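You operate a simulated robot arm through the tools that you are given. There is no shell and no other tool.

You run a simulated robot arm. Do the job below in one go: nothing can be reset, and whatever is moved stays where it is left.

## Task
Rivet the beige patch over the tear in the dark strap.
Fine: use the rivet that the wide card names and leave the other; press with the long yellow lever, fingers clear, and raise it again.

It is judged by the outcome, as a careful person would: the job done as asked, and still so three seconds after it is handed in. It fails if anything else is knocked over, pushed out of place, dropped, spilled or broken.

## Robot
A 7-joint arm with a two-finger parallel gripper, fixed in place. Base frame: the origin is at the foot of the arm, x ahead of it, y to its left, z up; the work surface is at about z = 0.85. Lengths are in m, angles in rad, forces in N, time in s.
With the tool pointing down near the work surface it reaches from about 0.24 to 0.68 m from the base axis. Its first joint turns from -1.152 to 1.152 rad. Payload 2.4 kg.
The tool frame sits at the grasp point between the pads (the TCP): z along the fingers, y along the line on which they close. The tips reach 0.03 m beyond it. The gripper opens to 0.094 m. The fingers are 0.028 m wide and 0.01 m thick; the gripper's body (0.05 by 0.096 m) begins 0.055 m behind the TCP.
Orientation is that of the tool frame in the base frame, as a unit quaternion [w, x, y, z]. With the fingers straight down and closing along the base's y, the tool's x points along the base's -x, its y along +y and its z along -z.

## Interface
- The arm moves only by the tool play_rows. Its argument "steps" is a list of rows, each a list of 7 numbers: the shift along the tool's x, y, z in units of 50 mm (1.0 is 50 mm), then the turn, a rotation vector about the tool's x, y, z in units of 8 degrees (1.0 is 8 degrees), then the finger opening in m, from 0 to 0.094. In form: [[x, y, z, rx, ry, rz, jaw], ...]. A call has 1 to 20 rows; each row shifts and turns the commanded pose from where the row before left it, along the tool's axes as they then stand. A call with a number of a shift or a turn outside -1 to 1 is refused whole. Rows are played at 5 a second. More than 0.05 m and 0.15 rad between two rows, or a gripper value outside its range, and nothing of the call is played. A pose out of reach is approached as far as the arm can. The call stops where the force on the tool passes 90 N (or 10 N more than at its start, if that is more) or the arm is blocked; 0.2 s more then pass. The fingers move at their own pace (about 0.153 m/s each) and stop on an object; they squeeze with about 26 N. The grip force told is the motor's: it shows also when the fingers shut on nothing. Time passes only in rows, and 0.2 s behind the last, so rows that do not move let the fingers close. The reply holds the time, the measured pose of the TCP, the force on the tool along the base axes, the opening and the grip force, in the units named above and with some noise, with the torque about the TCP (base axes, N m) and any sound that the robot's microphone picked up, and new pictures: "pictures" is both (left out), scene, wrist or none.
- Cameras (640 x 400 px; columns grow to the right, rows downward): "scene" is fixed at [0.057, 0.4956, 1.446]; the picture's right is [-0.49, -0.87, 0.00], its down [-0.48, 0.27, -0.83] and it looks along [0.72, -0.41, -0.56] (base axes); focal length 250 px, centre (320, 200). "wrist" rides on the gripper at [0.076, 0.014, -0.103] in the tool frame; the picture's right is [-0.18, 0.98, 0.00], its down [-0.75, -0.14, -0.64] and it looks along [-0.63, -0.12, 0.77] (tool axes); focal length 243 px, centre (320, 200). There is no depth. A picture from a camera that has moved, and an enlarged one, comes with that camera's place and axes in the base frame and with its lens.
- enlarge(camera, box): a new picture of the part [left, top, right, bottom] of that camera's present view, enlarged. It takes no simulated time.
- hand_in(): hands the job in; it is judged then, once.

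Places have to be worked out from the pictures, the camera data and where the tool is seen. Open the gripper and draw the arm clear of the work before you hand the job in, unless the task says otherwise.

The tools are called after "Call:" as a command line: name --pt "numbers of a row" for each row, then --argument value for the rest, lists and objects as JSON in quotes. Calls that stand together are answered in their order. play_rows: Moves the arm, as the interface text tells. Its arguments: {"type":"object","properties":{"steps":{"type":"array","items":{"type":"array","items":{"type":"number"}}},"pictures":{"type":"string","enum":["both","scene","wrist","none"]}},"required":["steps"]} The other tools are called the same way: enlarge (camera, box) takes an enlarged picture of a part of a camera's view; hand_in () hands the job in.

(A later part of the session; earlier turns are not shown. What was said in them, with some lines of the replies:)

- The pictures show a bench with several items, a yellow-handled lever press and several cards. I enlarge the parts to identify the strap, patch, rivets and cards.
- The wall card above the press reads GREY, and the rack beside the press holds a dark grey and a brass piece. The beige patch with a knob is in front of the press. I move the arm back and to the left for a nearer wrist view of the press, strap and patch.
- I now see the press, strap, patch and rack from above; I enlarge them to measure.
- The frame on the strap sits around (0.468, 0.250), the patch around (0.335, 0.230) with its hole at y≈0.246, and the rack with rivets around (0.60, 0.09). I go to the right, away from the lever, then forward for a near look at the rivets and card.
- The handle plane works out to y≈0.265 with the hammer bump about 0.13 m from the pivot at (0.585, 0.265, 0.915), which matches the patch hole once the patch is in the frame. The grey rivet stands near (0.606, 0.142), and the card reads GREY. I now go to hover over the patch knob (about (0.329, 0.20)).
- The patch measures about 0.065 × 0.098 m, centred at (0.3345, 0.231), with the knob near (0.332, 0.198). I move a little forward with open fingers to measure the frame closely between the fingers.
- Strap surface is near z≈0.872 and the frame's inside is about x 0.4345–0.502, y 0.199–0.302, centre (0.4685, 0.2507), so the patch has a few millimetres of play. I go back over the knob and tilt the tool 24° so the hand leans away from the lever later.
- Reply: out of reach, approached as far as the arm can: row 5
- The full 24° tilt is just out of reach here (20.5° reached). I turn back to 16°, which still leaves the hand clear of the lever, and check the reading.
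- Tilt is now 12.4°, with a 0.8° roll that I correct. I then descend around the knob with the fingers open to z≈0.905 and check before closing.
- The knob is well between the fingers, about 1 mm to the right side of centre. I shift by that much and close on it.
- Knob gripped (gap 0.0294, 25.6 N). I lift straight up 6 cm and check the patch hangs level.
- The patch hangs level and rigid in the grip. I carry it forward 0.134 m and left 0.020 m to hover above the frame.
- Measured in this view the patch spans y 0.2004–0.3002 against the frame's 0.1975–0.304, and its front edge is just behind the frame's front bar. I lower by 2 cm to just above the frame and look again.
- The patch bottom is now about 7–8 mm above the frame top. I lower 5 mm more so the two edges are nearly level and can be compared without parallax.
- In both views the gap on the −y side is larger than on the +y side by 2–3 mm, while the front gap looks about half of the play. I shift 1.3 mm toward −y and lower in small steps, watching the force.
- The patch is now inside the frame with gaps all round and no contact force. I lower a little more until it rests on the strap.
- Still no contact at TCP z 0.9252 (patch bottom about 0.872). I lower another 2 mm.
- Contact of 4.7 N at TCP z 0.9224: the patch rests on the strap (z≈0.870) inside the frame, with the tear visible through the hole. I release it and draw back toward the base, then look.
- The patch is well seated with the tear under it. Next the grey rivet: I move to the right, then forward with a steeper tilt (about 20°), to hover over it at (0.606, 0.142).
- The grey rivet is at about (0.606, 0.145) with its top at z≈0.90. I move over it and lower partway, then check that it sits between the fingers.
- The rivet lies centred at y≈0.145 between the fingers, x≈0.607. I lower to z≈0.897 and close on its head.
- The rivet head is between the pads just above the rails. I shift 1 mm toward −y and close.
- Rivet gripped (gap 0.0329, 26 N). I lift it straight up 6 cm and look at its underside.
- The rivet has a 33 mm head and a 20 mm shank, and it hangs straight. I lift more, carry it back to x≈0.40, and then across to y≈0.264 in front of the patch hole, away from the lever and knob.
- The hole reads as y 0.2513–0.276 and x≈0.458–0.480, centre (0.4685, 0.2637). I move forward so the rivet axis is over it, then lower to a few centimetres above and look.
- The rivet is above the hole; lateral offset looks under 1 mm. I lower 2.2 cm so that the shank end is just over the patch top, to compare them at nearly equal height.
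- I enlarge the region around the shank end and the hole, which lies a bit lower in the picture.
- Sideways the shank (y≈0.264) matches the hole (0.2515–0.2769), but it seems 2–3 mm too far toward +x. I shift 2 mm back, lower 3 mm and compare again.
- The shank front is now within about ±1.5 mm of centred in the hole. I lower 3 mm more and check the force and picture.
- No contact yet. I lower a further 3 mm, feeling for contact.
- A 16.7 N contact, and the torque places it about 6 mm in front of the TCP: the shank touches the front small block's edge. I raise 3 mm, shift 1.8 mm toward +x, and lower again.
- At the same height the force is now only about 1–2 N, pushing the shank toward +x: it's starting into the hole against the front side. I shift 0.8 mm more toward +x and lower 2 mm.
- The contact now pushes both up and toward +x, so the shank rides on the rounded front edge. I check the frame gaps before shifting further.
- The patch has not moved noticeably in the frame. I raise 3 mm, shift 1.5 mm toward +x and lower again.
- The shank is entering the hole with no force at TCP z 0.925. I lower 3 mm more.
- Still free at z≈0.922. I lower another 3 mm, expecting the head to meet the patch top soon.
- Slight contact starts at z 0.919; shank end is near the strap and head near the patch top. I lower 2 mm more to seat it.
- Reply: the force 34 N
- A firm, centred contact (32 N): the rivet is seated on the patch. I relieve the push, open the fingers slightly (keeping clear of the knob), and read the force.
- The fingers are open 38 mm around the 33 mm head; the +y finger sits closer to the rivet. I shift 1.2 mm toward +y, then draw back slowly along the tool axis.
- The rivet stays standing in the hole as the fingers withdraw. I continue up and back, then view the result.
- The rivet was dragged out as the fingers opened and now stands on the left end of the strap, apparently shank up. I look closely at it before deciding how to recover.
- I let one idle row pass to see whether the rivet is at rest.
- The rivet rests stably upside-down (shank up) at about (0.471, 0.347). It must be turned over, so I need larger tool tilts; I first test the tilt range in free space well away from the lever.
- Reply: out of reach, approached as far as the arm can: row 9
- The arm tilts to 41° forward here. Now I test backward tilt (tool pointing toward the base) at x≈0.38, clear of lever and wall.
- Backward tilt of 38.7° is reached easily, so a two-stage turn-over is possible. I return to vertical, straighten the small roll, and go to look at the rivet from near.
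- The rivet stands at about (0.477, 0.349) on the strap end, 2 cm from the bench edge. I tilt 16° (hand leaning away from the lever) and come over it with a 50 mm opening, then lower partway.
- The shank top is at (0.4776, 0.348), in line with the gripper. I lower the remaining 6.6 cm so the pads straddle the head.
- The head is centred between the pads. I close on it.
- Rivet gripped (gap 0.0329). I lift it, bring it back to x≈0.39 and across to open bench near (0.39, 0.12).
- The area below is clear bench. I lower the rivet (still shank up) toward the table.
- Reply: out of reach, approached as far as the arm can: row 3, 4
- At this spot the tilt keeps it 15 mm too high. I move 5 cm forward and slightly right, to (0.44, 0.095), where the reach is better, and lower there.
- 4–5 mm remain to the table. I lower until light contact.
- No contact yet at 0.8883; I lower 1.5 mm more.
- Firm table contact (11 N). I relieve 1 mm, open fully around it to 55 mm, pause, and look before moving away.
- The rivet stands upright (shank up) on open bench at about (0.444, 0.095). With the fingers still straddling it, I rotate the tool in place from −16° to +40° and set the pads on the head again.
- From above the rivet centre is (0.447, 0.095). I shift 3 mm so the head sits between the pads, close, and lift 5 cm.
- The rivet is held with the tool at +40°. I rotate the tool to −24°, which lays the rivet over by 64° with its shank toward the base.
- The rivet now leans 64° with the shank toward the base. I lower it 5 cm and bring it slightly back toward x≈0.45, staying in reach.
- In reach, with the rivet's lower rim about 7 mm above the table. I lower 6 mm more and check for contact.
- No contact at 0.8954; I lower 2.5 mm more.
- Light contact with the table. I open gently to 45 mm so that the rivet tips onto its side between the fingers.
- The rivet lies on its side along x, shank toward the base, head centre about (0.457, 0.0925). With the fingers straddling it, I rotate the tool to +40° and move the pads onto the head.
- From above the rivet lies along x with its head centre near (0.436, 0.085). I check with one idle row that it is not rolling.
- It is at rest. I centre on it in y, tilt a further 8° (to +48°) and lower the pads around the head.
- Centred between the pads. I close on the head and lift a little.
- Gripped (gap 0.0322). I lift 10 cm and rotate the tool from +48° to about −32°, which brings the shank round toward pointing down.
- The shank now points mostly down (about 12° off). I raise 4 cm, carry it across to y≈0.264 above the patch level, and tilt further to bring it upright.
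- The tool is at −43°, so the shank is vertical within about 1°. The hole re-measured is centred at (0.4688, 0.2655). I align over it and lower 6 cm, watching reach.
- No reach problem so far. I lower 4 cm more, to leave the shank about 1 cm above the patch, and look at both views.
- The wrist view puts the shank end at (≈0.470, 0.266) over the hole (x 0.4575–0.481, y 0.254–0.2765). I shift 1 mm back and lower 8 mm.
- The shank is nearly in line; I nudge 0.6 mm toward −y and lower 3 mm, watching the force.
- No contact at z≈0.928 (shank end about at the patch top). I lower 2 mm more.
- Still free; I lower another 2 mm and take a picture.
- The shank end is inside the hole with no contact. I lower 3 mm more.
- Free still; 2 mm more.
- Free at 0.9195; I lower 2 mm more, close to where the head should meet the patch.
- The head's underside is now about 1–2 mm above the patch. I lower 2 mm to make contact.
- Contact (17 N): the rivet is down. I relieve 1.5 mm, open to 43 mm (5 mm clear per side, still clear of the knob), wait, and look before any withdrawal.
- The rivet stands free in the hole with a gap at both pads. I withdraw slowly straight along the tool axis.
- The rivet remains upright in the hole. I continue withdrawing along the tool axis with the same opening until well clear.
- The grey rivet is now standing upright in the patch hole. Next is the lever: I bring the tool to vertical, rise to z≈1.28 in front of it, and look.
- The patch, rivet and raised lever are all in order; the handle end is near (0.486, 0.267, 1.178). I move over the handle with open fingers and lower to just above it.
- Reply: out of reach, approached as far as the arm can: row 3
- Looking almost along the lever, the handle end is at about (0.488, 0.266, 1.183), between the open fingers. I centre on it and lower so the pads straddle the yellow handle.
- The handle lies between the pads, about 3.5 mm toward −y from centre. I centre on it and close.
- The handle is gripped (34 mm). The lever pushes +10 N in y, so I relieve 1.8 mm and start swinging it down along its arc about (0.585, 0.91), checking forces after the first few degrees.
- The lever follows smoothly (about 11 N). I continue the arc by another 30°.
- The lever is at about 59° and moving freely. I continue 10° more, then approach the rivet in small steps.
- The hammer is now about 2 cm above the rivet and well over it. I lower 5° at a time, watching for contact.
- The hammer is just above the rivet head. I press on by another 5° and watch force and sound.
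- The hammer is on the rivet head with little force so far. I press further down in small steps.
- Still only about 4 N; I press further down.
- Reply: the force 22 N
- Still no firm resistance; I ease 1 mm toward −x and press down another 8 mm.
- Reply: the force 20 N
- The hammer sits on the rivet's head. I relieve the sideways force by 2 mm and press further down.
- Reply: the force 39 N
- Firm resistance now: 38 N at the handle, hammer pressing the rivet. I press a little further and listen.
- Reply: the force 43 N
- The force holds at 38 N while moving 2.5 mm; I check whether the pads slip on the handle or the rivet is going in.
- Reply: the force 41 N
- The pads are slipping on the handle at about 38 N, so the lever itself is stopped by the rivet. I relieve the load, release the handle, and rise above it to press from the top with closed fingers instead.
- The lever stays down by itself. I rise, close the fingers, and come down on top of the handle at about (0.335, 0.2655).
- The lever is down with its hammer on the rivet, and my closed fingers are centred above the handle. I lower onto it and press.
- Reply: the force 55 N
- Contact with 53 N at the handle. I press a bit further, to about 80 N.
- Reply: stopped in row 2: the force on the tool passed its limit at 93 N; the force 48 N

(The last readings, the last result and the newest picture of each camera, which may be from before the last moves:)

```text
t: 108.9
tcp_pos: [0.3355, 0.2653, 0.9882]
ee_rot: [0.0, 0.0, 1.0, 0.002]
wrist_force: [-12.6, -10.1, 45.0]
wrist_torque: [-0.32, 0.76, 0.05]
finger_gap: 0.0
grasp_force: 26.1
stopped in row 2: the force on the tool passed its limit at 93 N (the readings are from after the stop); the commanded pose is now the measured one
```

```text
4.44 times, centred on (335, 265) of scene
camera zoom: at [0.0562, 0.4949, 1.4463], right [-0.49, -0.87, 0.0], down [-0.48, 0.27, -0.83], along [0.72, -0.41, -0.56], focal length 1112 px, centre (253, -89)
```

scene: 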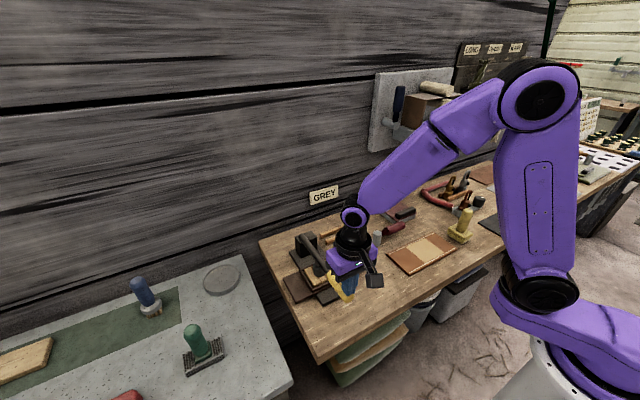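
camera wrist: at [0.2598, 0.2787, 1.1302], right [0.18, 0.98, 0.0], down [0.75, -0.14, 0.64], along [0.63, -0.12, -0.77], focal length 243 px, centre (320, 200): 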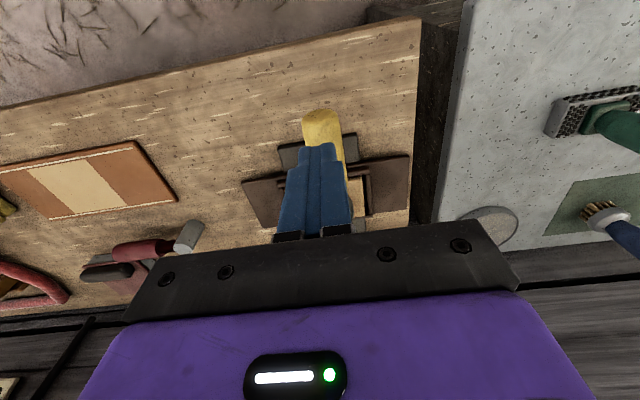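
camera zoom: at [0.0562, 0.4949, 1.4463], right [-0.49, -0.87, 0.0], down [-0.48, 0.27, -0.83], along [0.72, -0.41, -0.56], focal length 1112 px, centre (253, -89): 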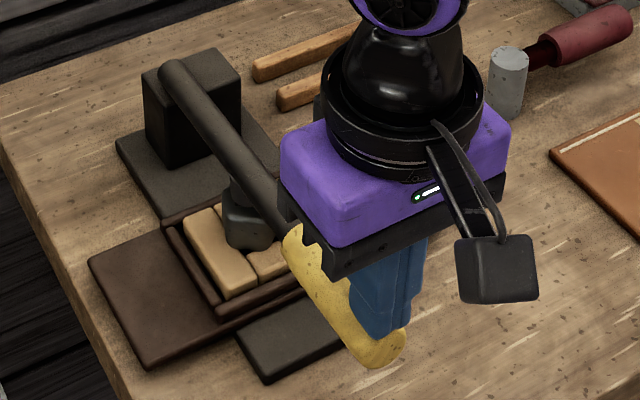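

I pressed with over 90 N and the lever is firmly on the rivet. I look closely at the rivet and hammer.

Call:
enlarge --camera "scene" --box '[300, 250, 340, 285]'

Call:
enlarge --camera "wrist" --box '[240, 100, 400, 220]'

```text
11.43 times, centred on (320, 268) of scene
camera zoom: at [0.0562, 0.4949, 1.4463], right [-0.49, -0.87, 0.0], down [-0.48, 0.27, -0.83], along [0.72, -0.41, -0.56], focal length 2858 px, centre (320, -571)
```

zoom: 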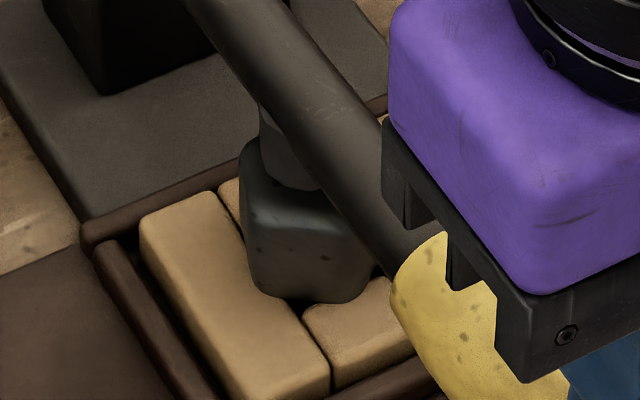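

```text
3.33 times, centred on (320, 160) of wrist
camera zoom: at [0.2594, 0.2794, 1.0904], right [0.18, 0.98, 0.0], down [0.75, -0.14, 0.64], along [0.63, -0.12, -0.77], focal length 809 px, centre (320, 333)
```

zoom: 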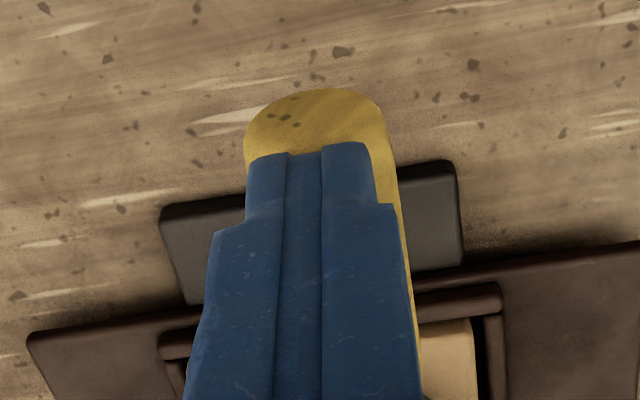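

The hammer rests squarely on the seated rivet. I lift off the handle, open, and come down around it to grip it for raising.

Call:
play_rows --pt "0 0 -0.3 0 0 0 0.0" --pt "0 0 -0.5 0 0 0 0.03" --pt "0 0 0 0 0 0 0.07" --pt "0 0 0 0 0 0 0.07" --pt "0 0 0.6 0 0 0 0.07" --pt "0 0 0.55 0 0 0 0.07" --pt "0 0 0 0 0 0 0.07" --pictures "both"

Call:
enlarge --camera "wrist" --box '[240, 90, 400, 220]'

Call:
enlarge --camera "scene" --box '[290, 220, 380, 310]'

```text
t: 110.5
tcp_pos: [0.3345, 0.2661, 0.9675]
ee_rot: [0.001, -0.001, 1.0, 0.002]
wrist_force: [0.5, 0.0, -0.1]
wrist_torque: [0.02, -0.02, 0.02]
finger_gap: 0.07
grasp_force: 0.1
camera wrist: at [0.2597, 0.2795, 1.0708], right [0.18, 0.98, 0.0], down [0.75, -0.14, 0.64], along [0.63, -0.12, -0.77], focal length 243 px, centre (320, 200)
```

scene: 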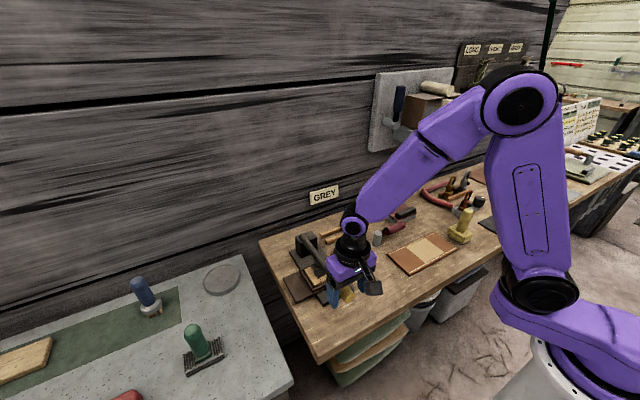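
wrist: 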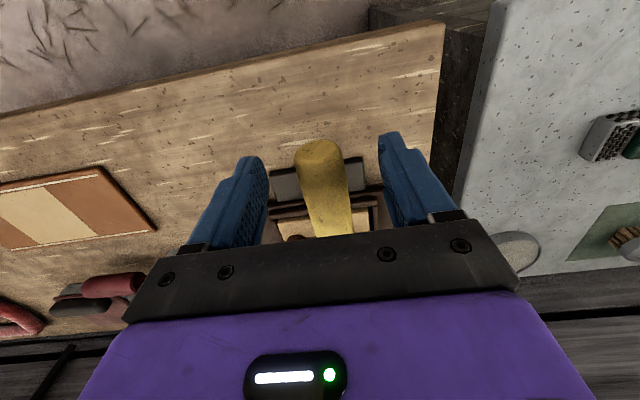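

```text
3.08 times, centred on (320, 155) of wrist
camera zoom: at [0.2597, 0.2795, 1.0708], right [0.18, 0.98, 0.0], down [0.75, -0.14, 0.64], along [0.63, -0.12, -0.77], focal length 746 px, centre (320, 338)
```

zoom: 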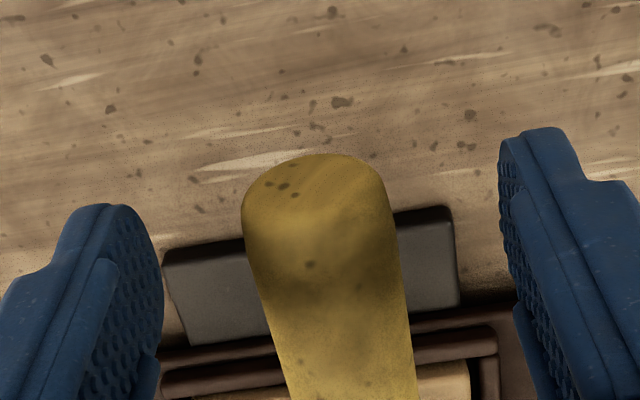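

```text
4.44 times, centred on (335, 265) of scene
camera zoom: at [0.0571, 0.4956, 1.446], right [-0.49, -0.87, 0.0], down [-0.48, 0.27, -0.83], along [0.72, -0.41, -0.56], focal length 1112 px, centre (253, -89)
```

zoom: 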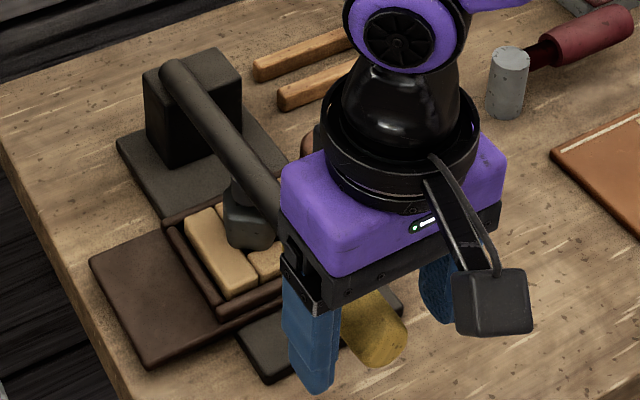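

The handle is between the open fingers; its end is near x≈0.316. I move 1.2 cm inward, lower to its centreline and grip it.

Call:
play_rows --pt "-0.24 0 0.2 0 0 0 0.07" --pt "0 0 0.39 0 0 0 0.07" --pt "0 0 0 0 0 0 0.05" --pt "0 0 0 0 0 0 0.03" --pt "0 0 0 0 0 0 0.015" --pt "0 0 0 0 0 0 0.015" --pictures "wrist"

```text
t: 111.9
tcp_pos: [0.3479, 0.2659, 0.9378]
ee_rot: [0.0, 0.001, 1.0, 0.001]
wrist_force: [2.8, -10.1, -1.2]
wrist_torque: [0.05, 0.07, 0.05]
finger_gap: 0.0339
grasp_force: 45.1
camera wrist: at [0.2721, 0.2794, 1.042], right [0.18, 0.98, 0.0], down [0.75, -0.14, 0.64], along [0.63, -0.12, -0.77], focal length 243 px, centre (320, 200)
```

wrist: 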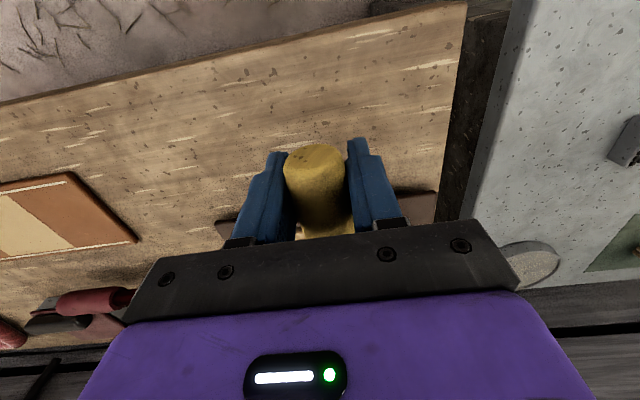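

Gripped again. I relieve the sideways force and raise the lever along its arc, checking after 20°.

Call:
play_rows --pt "0 -0.03 0 0 0 0 0.015" --pt "-0.072 0 -0.434 0 0 0 0.015" --pt "-0.104 0 -0.404 0 0 0 0.015" --pt "-0.14 0 -0.392 0 0 0 0.015" --pt "0 0 0 0 0 0 0.015" --pictures "both"

Call:
enlarge --camera "scene" --box '[290, 220, 370, 290]'

```text
t: 113.1
tcp_pos: [0.3617, 0.2656, 0.9999]
ee_rot: [-0.001, -0.001, 1.0, -0.001]
wrist_force: [-27.3, 1.7, 1.0]
wrist_torque: [0.05, 1.0, -0.07]
finger_gap: 0.0339
grasp_force: 45.1
camera wrist: at [0.286, 0.2794, 1.104], right [0.18, 0.98, 0.0], down [0.76, -0.14, 0.64], along [0.63, -0.12, -0.77], focal length 243 px, centre (320, 200)
```

scene: 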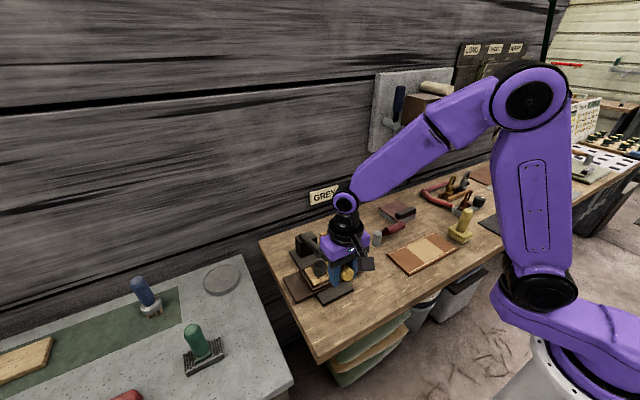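
wrist: 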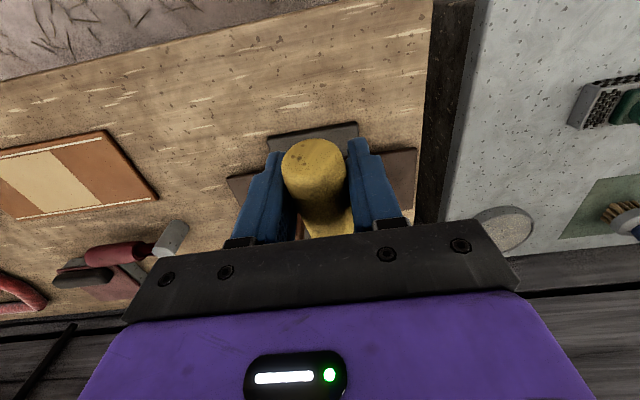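

```text
5.71 times, centred on (330, 255) of scene
camera zoom: at [0.0563, 0.4956, 1.446], right [-0.49, -0.87, 0.0], down [-0.48, 0.27, -0.83], along [0.72, -0.41, -0.56], focal length 1429 px, centre (263, -114)
```

zoom: 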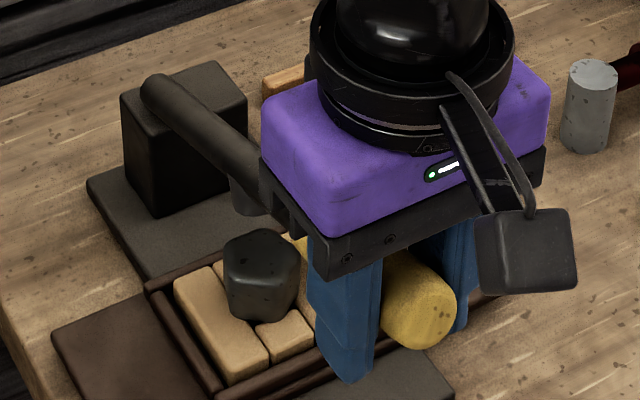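

The lever rises and the rivet stays put in the patch. The handle pulls 27 N toward −x, so I correct the arc slightly and continue.

Call:
play_rows --pt "-0.05 0 -0.38 0 0 0 0.015" --pt "-0.2 0 -0.362 0 0 0 0.015" --pt "-0.208 0 -0.344 0 0 0 0.015" --pt "0 0 0 0 0 0 0.015" --pictures "none"

```text
t: 114.1
tcp_pos: [0.3872, 0.2655, 1.0558]
ee_rot: [0.002, -0.001, 1.0, 0.003]
wrist_force: [-6.4, 16.5, -3.0]
wrist_torque: [-0.1, 0.95, -0.17]
finger_gap: 0.0336
grasp_force: 45.3
```

Forces are small again; I continue raising along the arc.

Call:
play_rows --pt "-0.234 0.015 -0.32 0 0 0 0.015" --pt "-0.256 0 -0.298 0 0 0 0.015" --pt "-0.276 0 -0.27 0 0 0 0.015" --pt "-0.29 0 -0.242 0 0 0 0.015" --pt "0 0 0 0 0 0 0.015" --pictures "none"

```text
t: 115.3
tcp_pos: [0.4389, 0.265, 1.1097]
ee_rot: [0.0, 0.0, 1.0, 0.001]
wrist_force: [-9.4, 7.8, 0.9]
wrist_torque: [-0.08, 1.31, -0.09]
finger_gap: 0.0338
grasp_force: 44.9
```

Nearly up. I continue to the original raised angle.

Call:
play_rows --pt "-0.298 0.01 -0.212 0 0 0 0.015" --pt "-0.294 0 -0.178 0 0 0 0.015" --pt "-0.328 0 -0.166 0 0 0 0.015" --pt "-0.3 0 -0.13 0 0 0 0.015" --pt "0 0 0 0 0 0 0.015" --pictures "both"

Call:
enlarge --camera "scene" --box '[280, 150, 370, 290]'

```text
t: 116.5
tcp_pos: [0.5011, 0.2657, 1.1456]
ee_rot: [0.002, -0.001, 1.0, 0.002]
wrist_force: [-9.3, -0.2, 8.7]
wrist_torque: [-0.08, 0.99, 0.02]
finger_gap: 0.0333
grasp_force: 45.0
camera wrist: at [0.4254, 0.2792, 1.2485], right [0.18, 0.98, 0.0], down [0.75, -0.14, 0.64], along [0.63, -0.12, -0.77], focal length 243 px, centre (320, 200)
```

scene: 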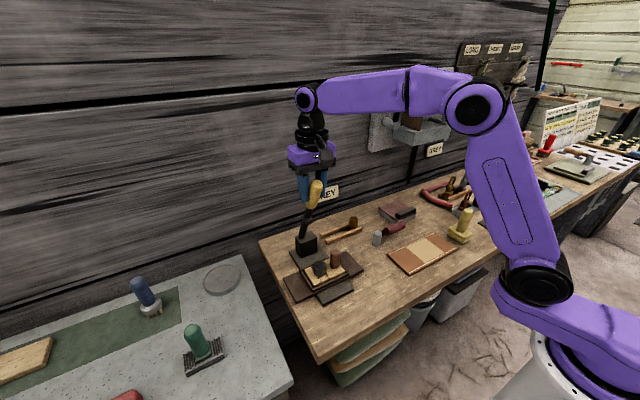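
wrist: 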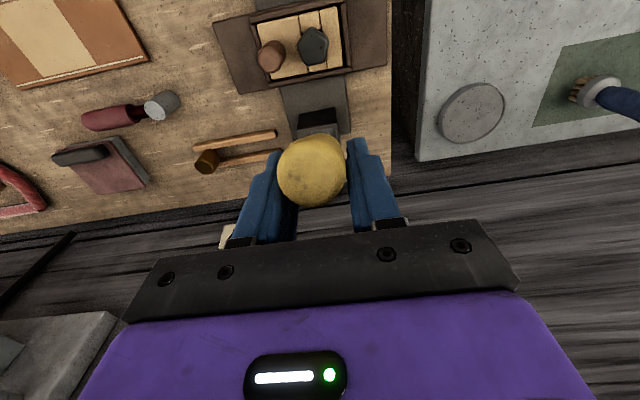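

```text
2.86 times, centred on (325, 220) of scene
camera zoom: at [0.0566, 0.4955, 1.446], right [-0.49, -0.87, 0.0], down [-0.48, 0.27, -0.83], along [0.72, -0.41, -0.56], focal length 715 px, centre (306, 143)
```

zoom: 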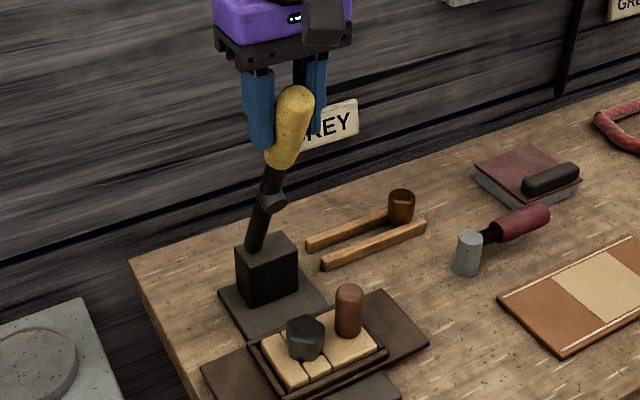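

The lever is up but still leans a few degrees more than at the start. I raise it a bit further, watching for its stop.

Call:
play_rows --pt "-0.12 0 -0.04 0 0 0 0.015" --pt "-0.12 0 -0.035 0 0 0 0.015" --pt "0 0 0 0 0 0 0.015" --pictures "scene"

Call:
enlarge --camera "scene" --box '[280, 160, 370, 290]'

```text
t: 117.3
tcp_pos: [0.5127, 0.266, 1.1492]
ee_rot: [0.002, 0.0, 1.0, 0.001]
wrist_force: [-9.3, -2.6, 11.2]
wrist_torque: [-0.02, 0.86, 0.01]
finger_gap: 0.0323
grasp_force: 44.8
```

scene: 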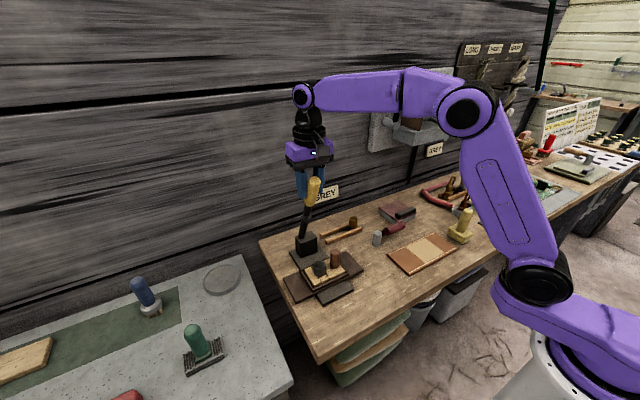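

```text
3.08 times, centred on (325, 225) of scene
camera zoom: at [0.0566, 0.4954, 1.4461], right [-0.49, -0.87, 0.0], down [-0.48, 0.27, -0.83], along [0.72, -0.41, -0.56], focal length 770 px, centre (305, 123)
```

zoom: 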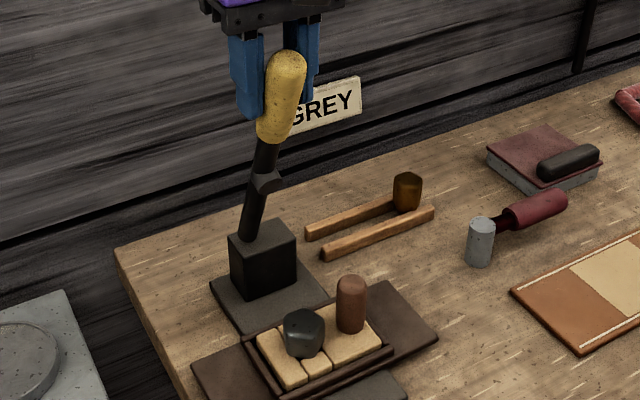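

Now it is within about 1–2° of the original angle. I nudge it up slightly more, release it, and withdraw upward carefully.

Call:
play_rows --pt "-0.1 0 -0.02 0 0 0 0.015" --pt "0 0 0 0 0 0 0.015" --pt "0 0 0 0 0 0 0.04" --pt "0 0 0 0 0 0 0.06" --pt "0 0 0 0 0 0 0.08" --pt "0 0 0 0 0 0 0.08" --pictures "both"

Call:
enlarge --camera "scene" --box '[280, 160, 370, 290]'

```text
t: 118.7
tcp_pos: [0.5173, 0.2644, 1.1501]
ee_rot: [0.001, -0.001, 1.0, 0.002]
wrist_force: [-0.3, 0.0, -0.4]
wrist_torque: [0.01, 0.02, 0.01]
finger_gap: 0.0802
grasp_force: 0.1
camera wrist: at [0.4418, 0.2792, 1.253], right [0.18, 0.98, 0.0], down [0.75, -0.14, 0.64], along [0.63, -0.12, -0.77], focal length 243 px, centre (320, 200)
```

scene: 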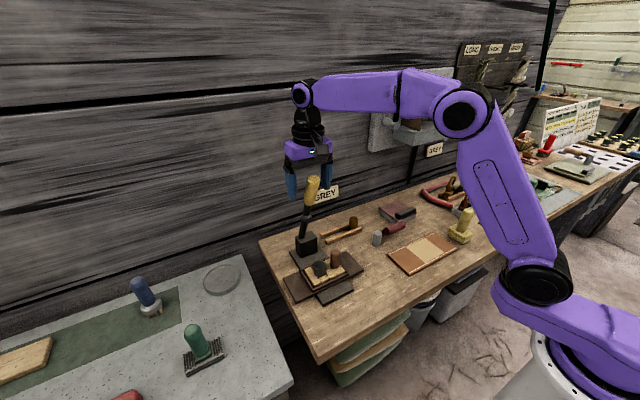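
wrist: 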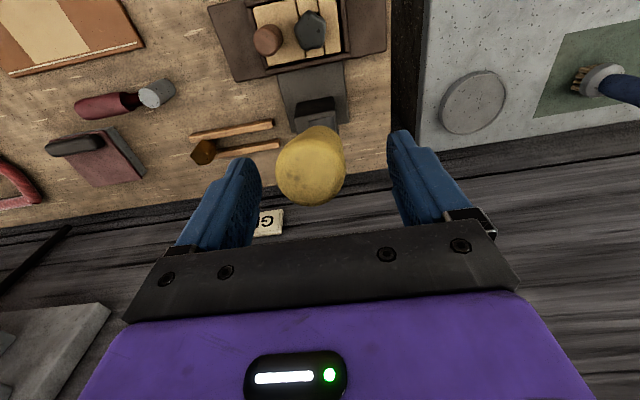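

```text
3.08 times, centred on (325, 225) of scene
camera zoom: at [0.057, 0.4956, 1.446], right [-0.49, -0.87, 0.0], down [-0.48, 0.27, -0.83], along [0.72, -0.41, -0.56], focal length 770 px, centre (305, 123)
```

zoom: 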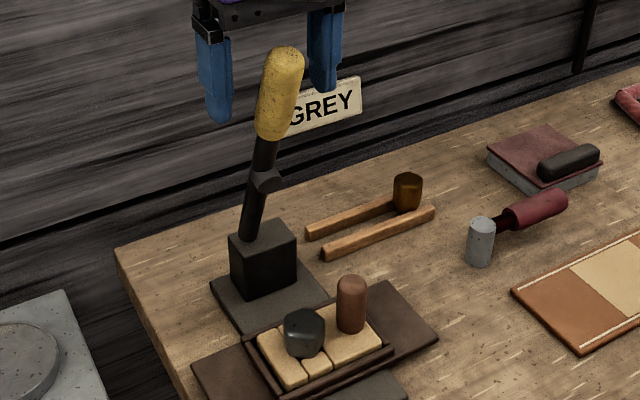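

The lever is back at its original raised angle and stays there. I withdraw upward and back, clear of the handle.

Call:
play_rows --pt "0.15 0 -0.7 0 0 0 0.08" --pt "0.25 0 -0.8 0 0 0 0.08" --pt "0.5 0 -0.4 0 0 0 0.08" --pt "0.8 0 0 0 0 0 0.08" --pt "0.8 0 0 0 0 0 0.08" --pt "0.5 0 0 0 0 0 0.08" --pt "0 0 0 0 0 0 0.08" --pictures "both"

Call:
enlarge --camera "scene" --box '[280, 160, 370, 290]'

Call:
enlarge --camera "scene" --box '[296, 245, 352, 290]'

Call:
enlarge --camera "wrist" --box '[240, 50, 400, 190]'

```text
t: 120.3
tcp_pos: [0.3662, 0.2679, 1.2454]
ee_rot: [0.001, 0.0, 1.0, 0.002]
wrist_force: [0.2, 0.7, -0.4]
wrist_torque: [0.01, -0.03, 0.03]
finger_gap: 0.0802
grasp_force: 0.0
camera wrist: at [0.2905, 0.2811, 1.3481], right [0.18, 0.98, 0.0], down [0.75, -0.14, 0.64], along [0.63, -0.12, -0.77], focal length 243 px, centre (320, 200)
```

scene: 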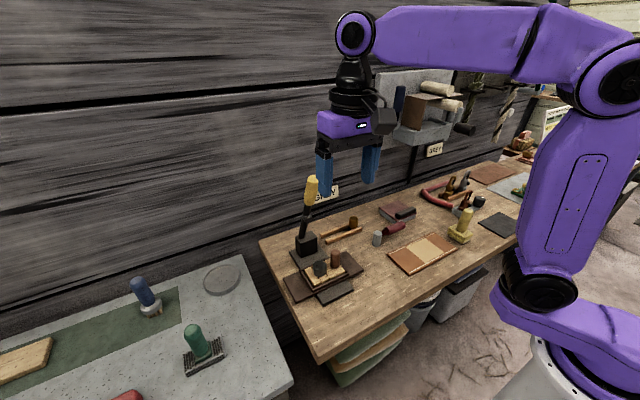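
wrist: 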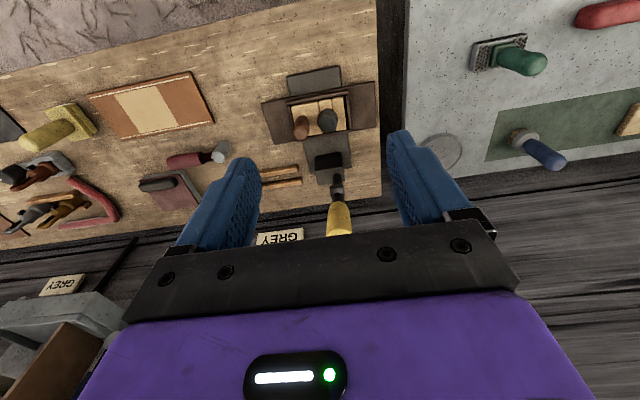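

```text
3.08 times, centred on (325, 225) of scene
camera zoom: at [0.057, 0.4956, 1.446], right [-0.49, -0.87, 0.0], down [-0.48, 0.27, -0.83], along [0.72, -0.41, -0.56], focal length 770 px, centre (305, 123)
```

zoom: 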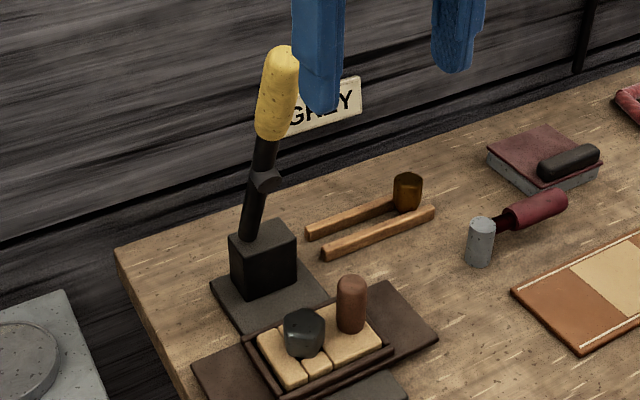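

```text
8.89 times, centred on (324, 268) of scene
camera zoom: at [0.057, 0.4956, 1.446], right [-0.49, -0.87, 0.0], down [-0.48, 0.27, -0.83], along [0.72, -0.41, -0.56], focal length 2223 px, centre (284, -400)
```

zoom: 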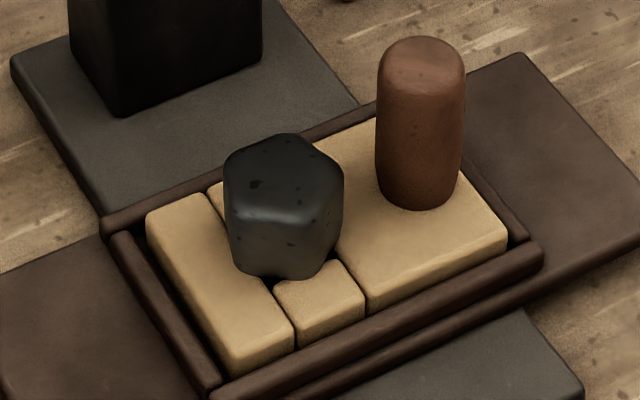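

```text
2.86 times, centred on (320, 120) of wrist
camera zoom: at [0.2905, 0.2811, 1.3481], right [0.18, 0.98, 0.0], down [0.75, -0.14, 0.64], along [0.63, -0.12, -0.77], focal length 693 px, centre (320, 429)
```

zoom: 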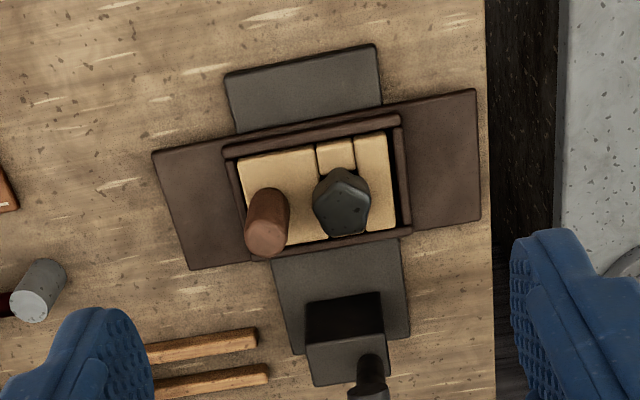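

Patch, rivet and raised lever all look right: the grey rivet's head sits flat on the patch, the brass one is untouched in the rack, and everything else is in place. I draw the arm clear to the right with the gripper open.

Call:
play_rows --pt "0 -0.9 -0.2 0 0 0 0.09" --pt "0 -0.9 -0.2 0 0 0 0.09" --pt "0 -0.9 -0.2 0 0 0 0.09" --pt "0 -0.9 -0.2 0 0 0 0.09" --pt "0 0 0 0 0 0 0.09" --pt "0 0 0 0 0 0 0.09" --pt "0 0 0 0 0 0 0.09" --pictures "both"

Call:
enlarge --camera "scene" --box '[250, 160, 450, 300]'

Call:
enlarge --camera "scene" --box '[296, 245, 352, 290]'

```text
t: 121.9
tcp_pos: [0.3676, 0.0844, 1.2828]
ee_rot: [0.001, 0.0, 1.0, 0.001]
wrist_force: [0.1, -0.9, -0.3]
wrist_torque: [-0.03, -0.02, -0.02]
finger_gap: 0.0902
grasp_force: 0.1
camera wrist: at [0.2926, 0.0986, 1.3857], right [0.18, 0.98, 0.0], down [0.75, -0.14, 0.64], along [0.63, -0.12, -0.77], focal length 243 px, centre (320, 200)
```

scene: 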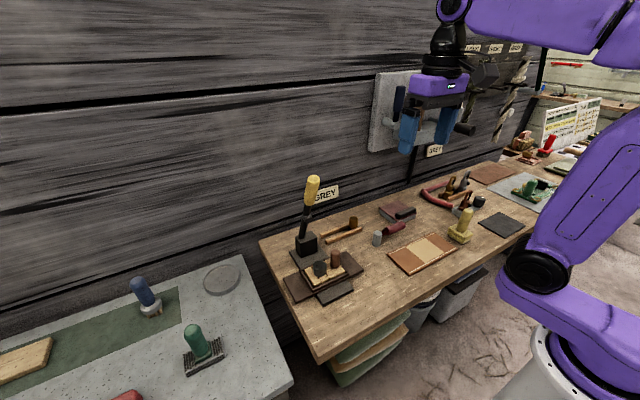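
wrist: 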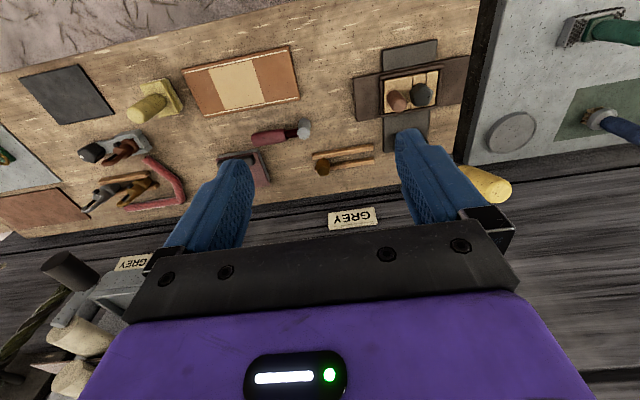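

```text
2.86 times, centred on (350, 230) of scene
camera zoom: at [0.0571, 0.4956, 1.446], right [-0.49, -0.87, 0.0], down [-0.48, 0.27, -0.83], along [0.72, -0.41, -0.56], focal length 715 px, centre (234, 114)
```

zoom: 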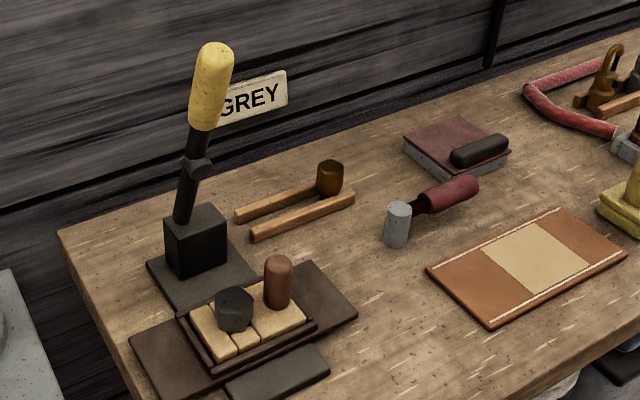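

```text
8.89 times, centred on (324, 268) of scene
camera zoom: at [0.0571, 0.4956, 1.446], right [-0.49, -0.87, 0.0], down [-0.48, 0.27, -0.83], along [0.72, -0.41, -0.56], focal length 2223 px, centre (284, -400)
```

zoom: 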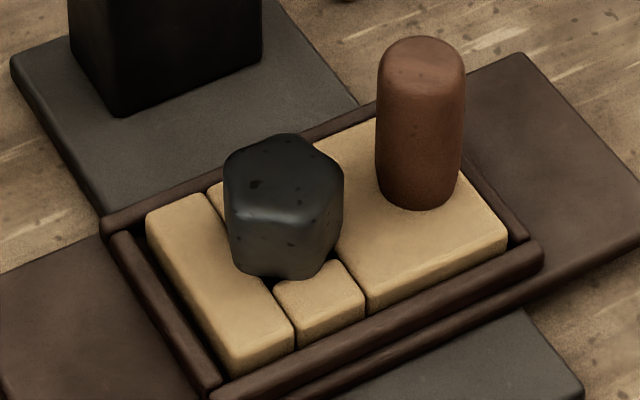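

The scene is stable: the patch lies in the frame over the tear, the grey rivet is pressed home, and the lever is raised. The brass rivet and other items are where they were and the arm is clear, so I hand the job in.

Call:
hand_in

```text
The job is handed in.
```

The beige patch is seated in the frame over the tear and the grey rivet is pressed into its hole. The lever is raised back to its starting angle. I can't confirm the rivet is locked: no click was picked up, and I only saw its head sink a little, by roughly 2 mm, under the press.

- **Rivet choice:** both cards I could read say GREY, so I used the grey rivet. The brass one is still in its rack.
- **Dropped rivet:** on the first try the rivet was dragged out of the hole as I withdrew and landed upside-down on the strap. I picked it up, turned it over on open bench and put it in the hole again. In the pictures nothing else on the bench had moved.
- **Press:** gripping the handle slipped at about 38 N, so I pressed from on top with closed fingers until the 90 N limit stopped the arm at 93 N. The fingers stayed on the handle, well away from the hammer.
- **End state:** the gripper is open and the arm is clear. In the last pictures the patch, rivet and lever were all holding still.
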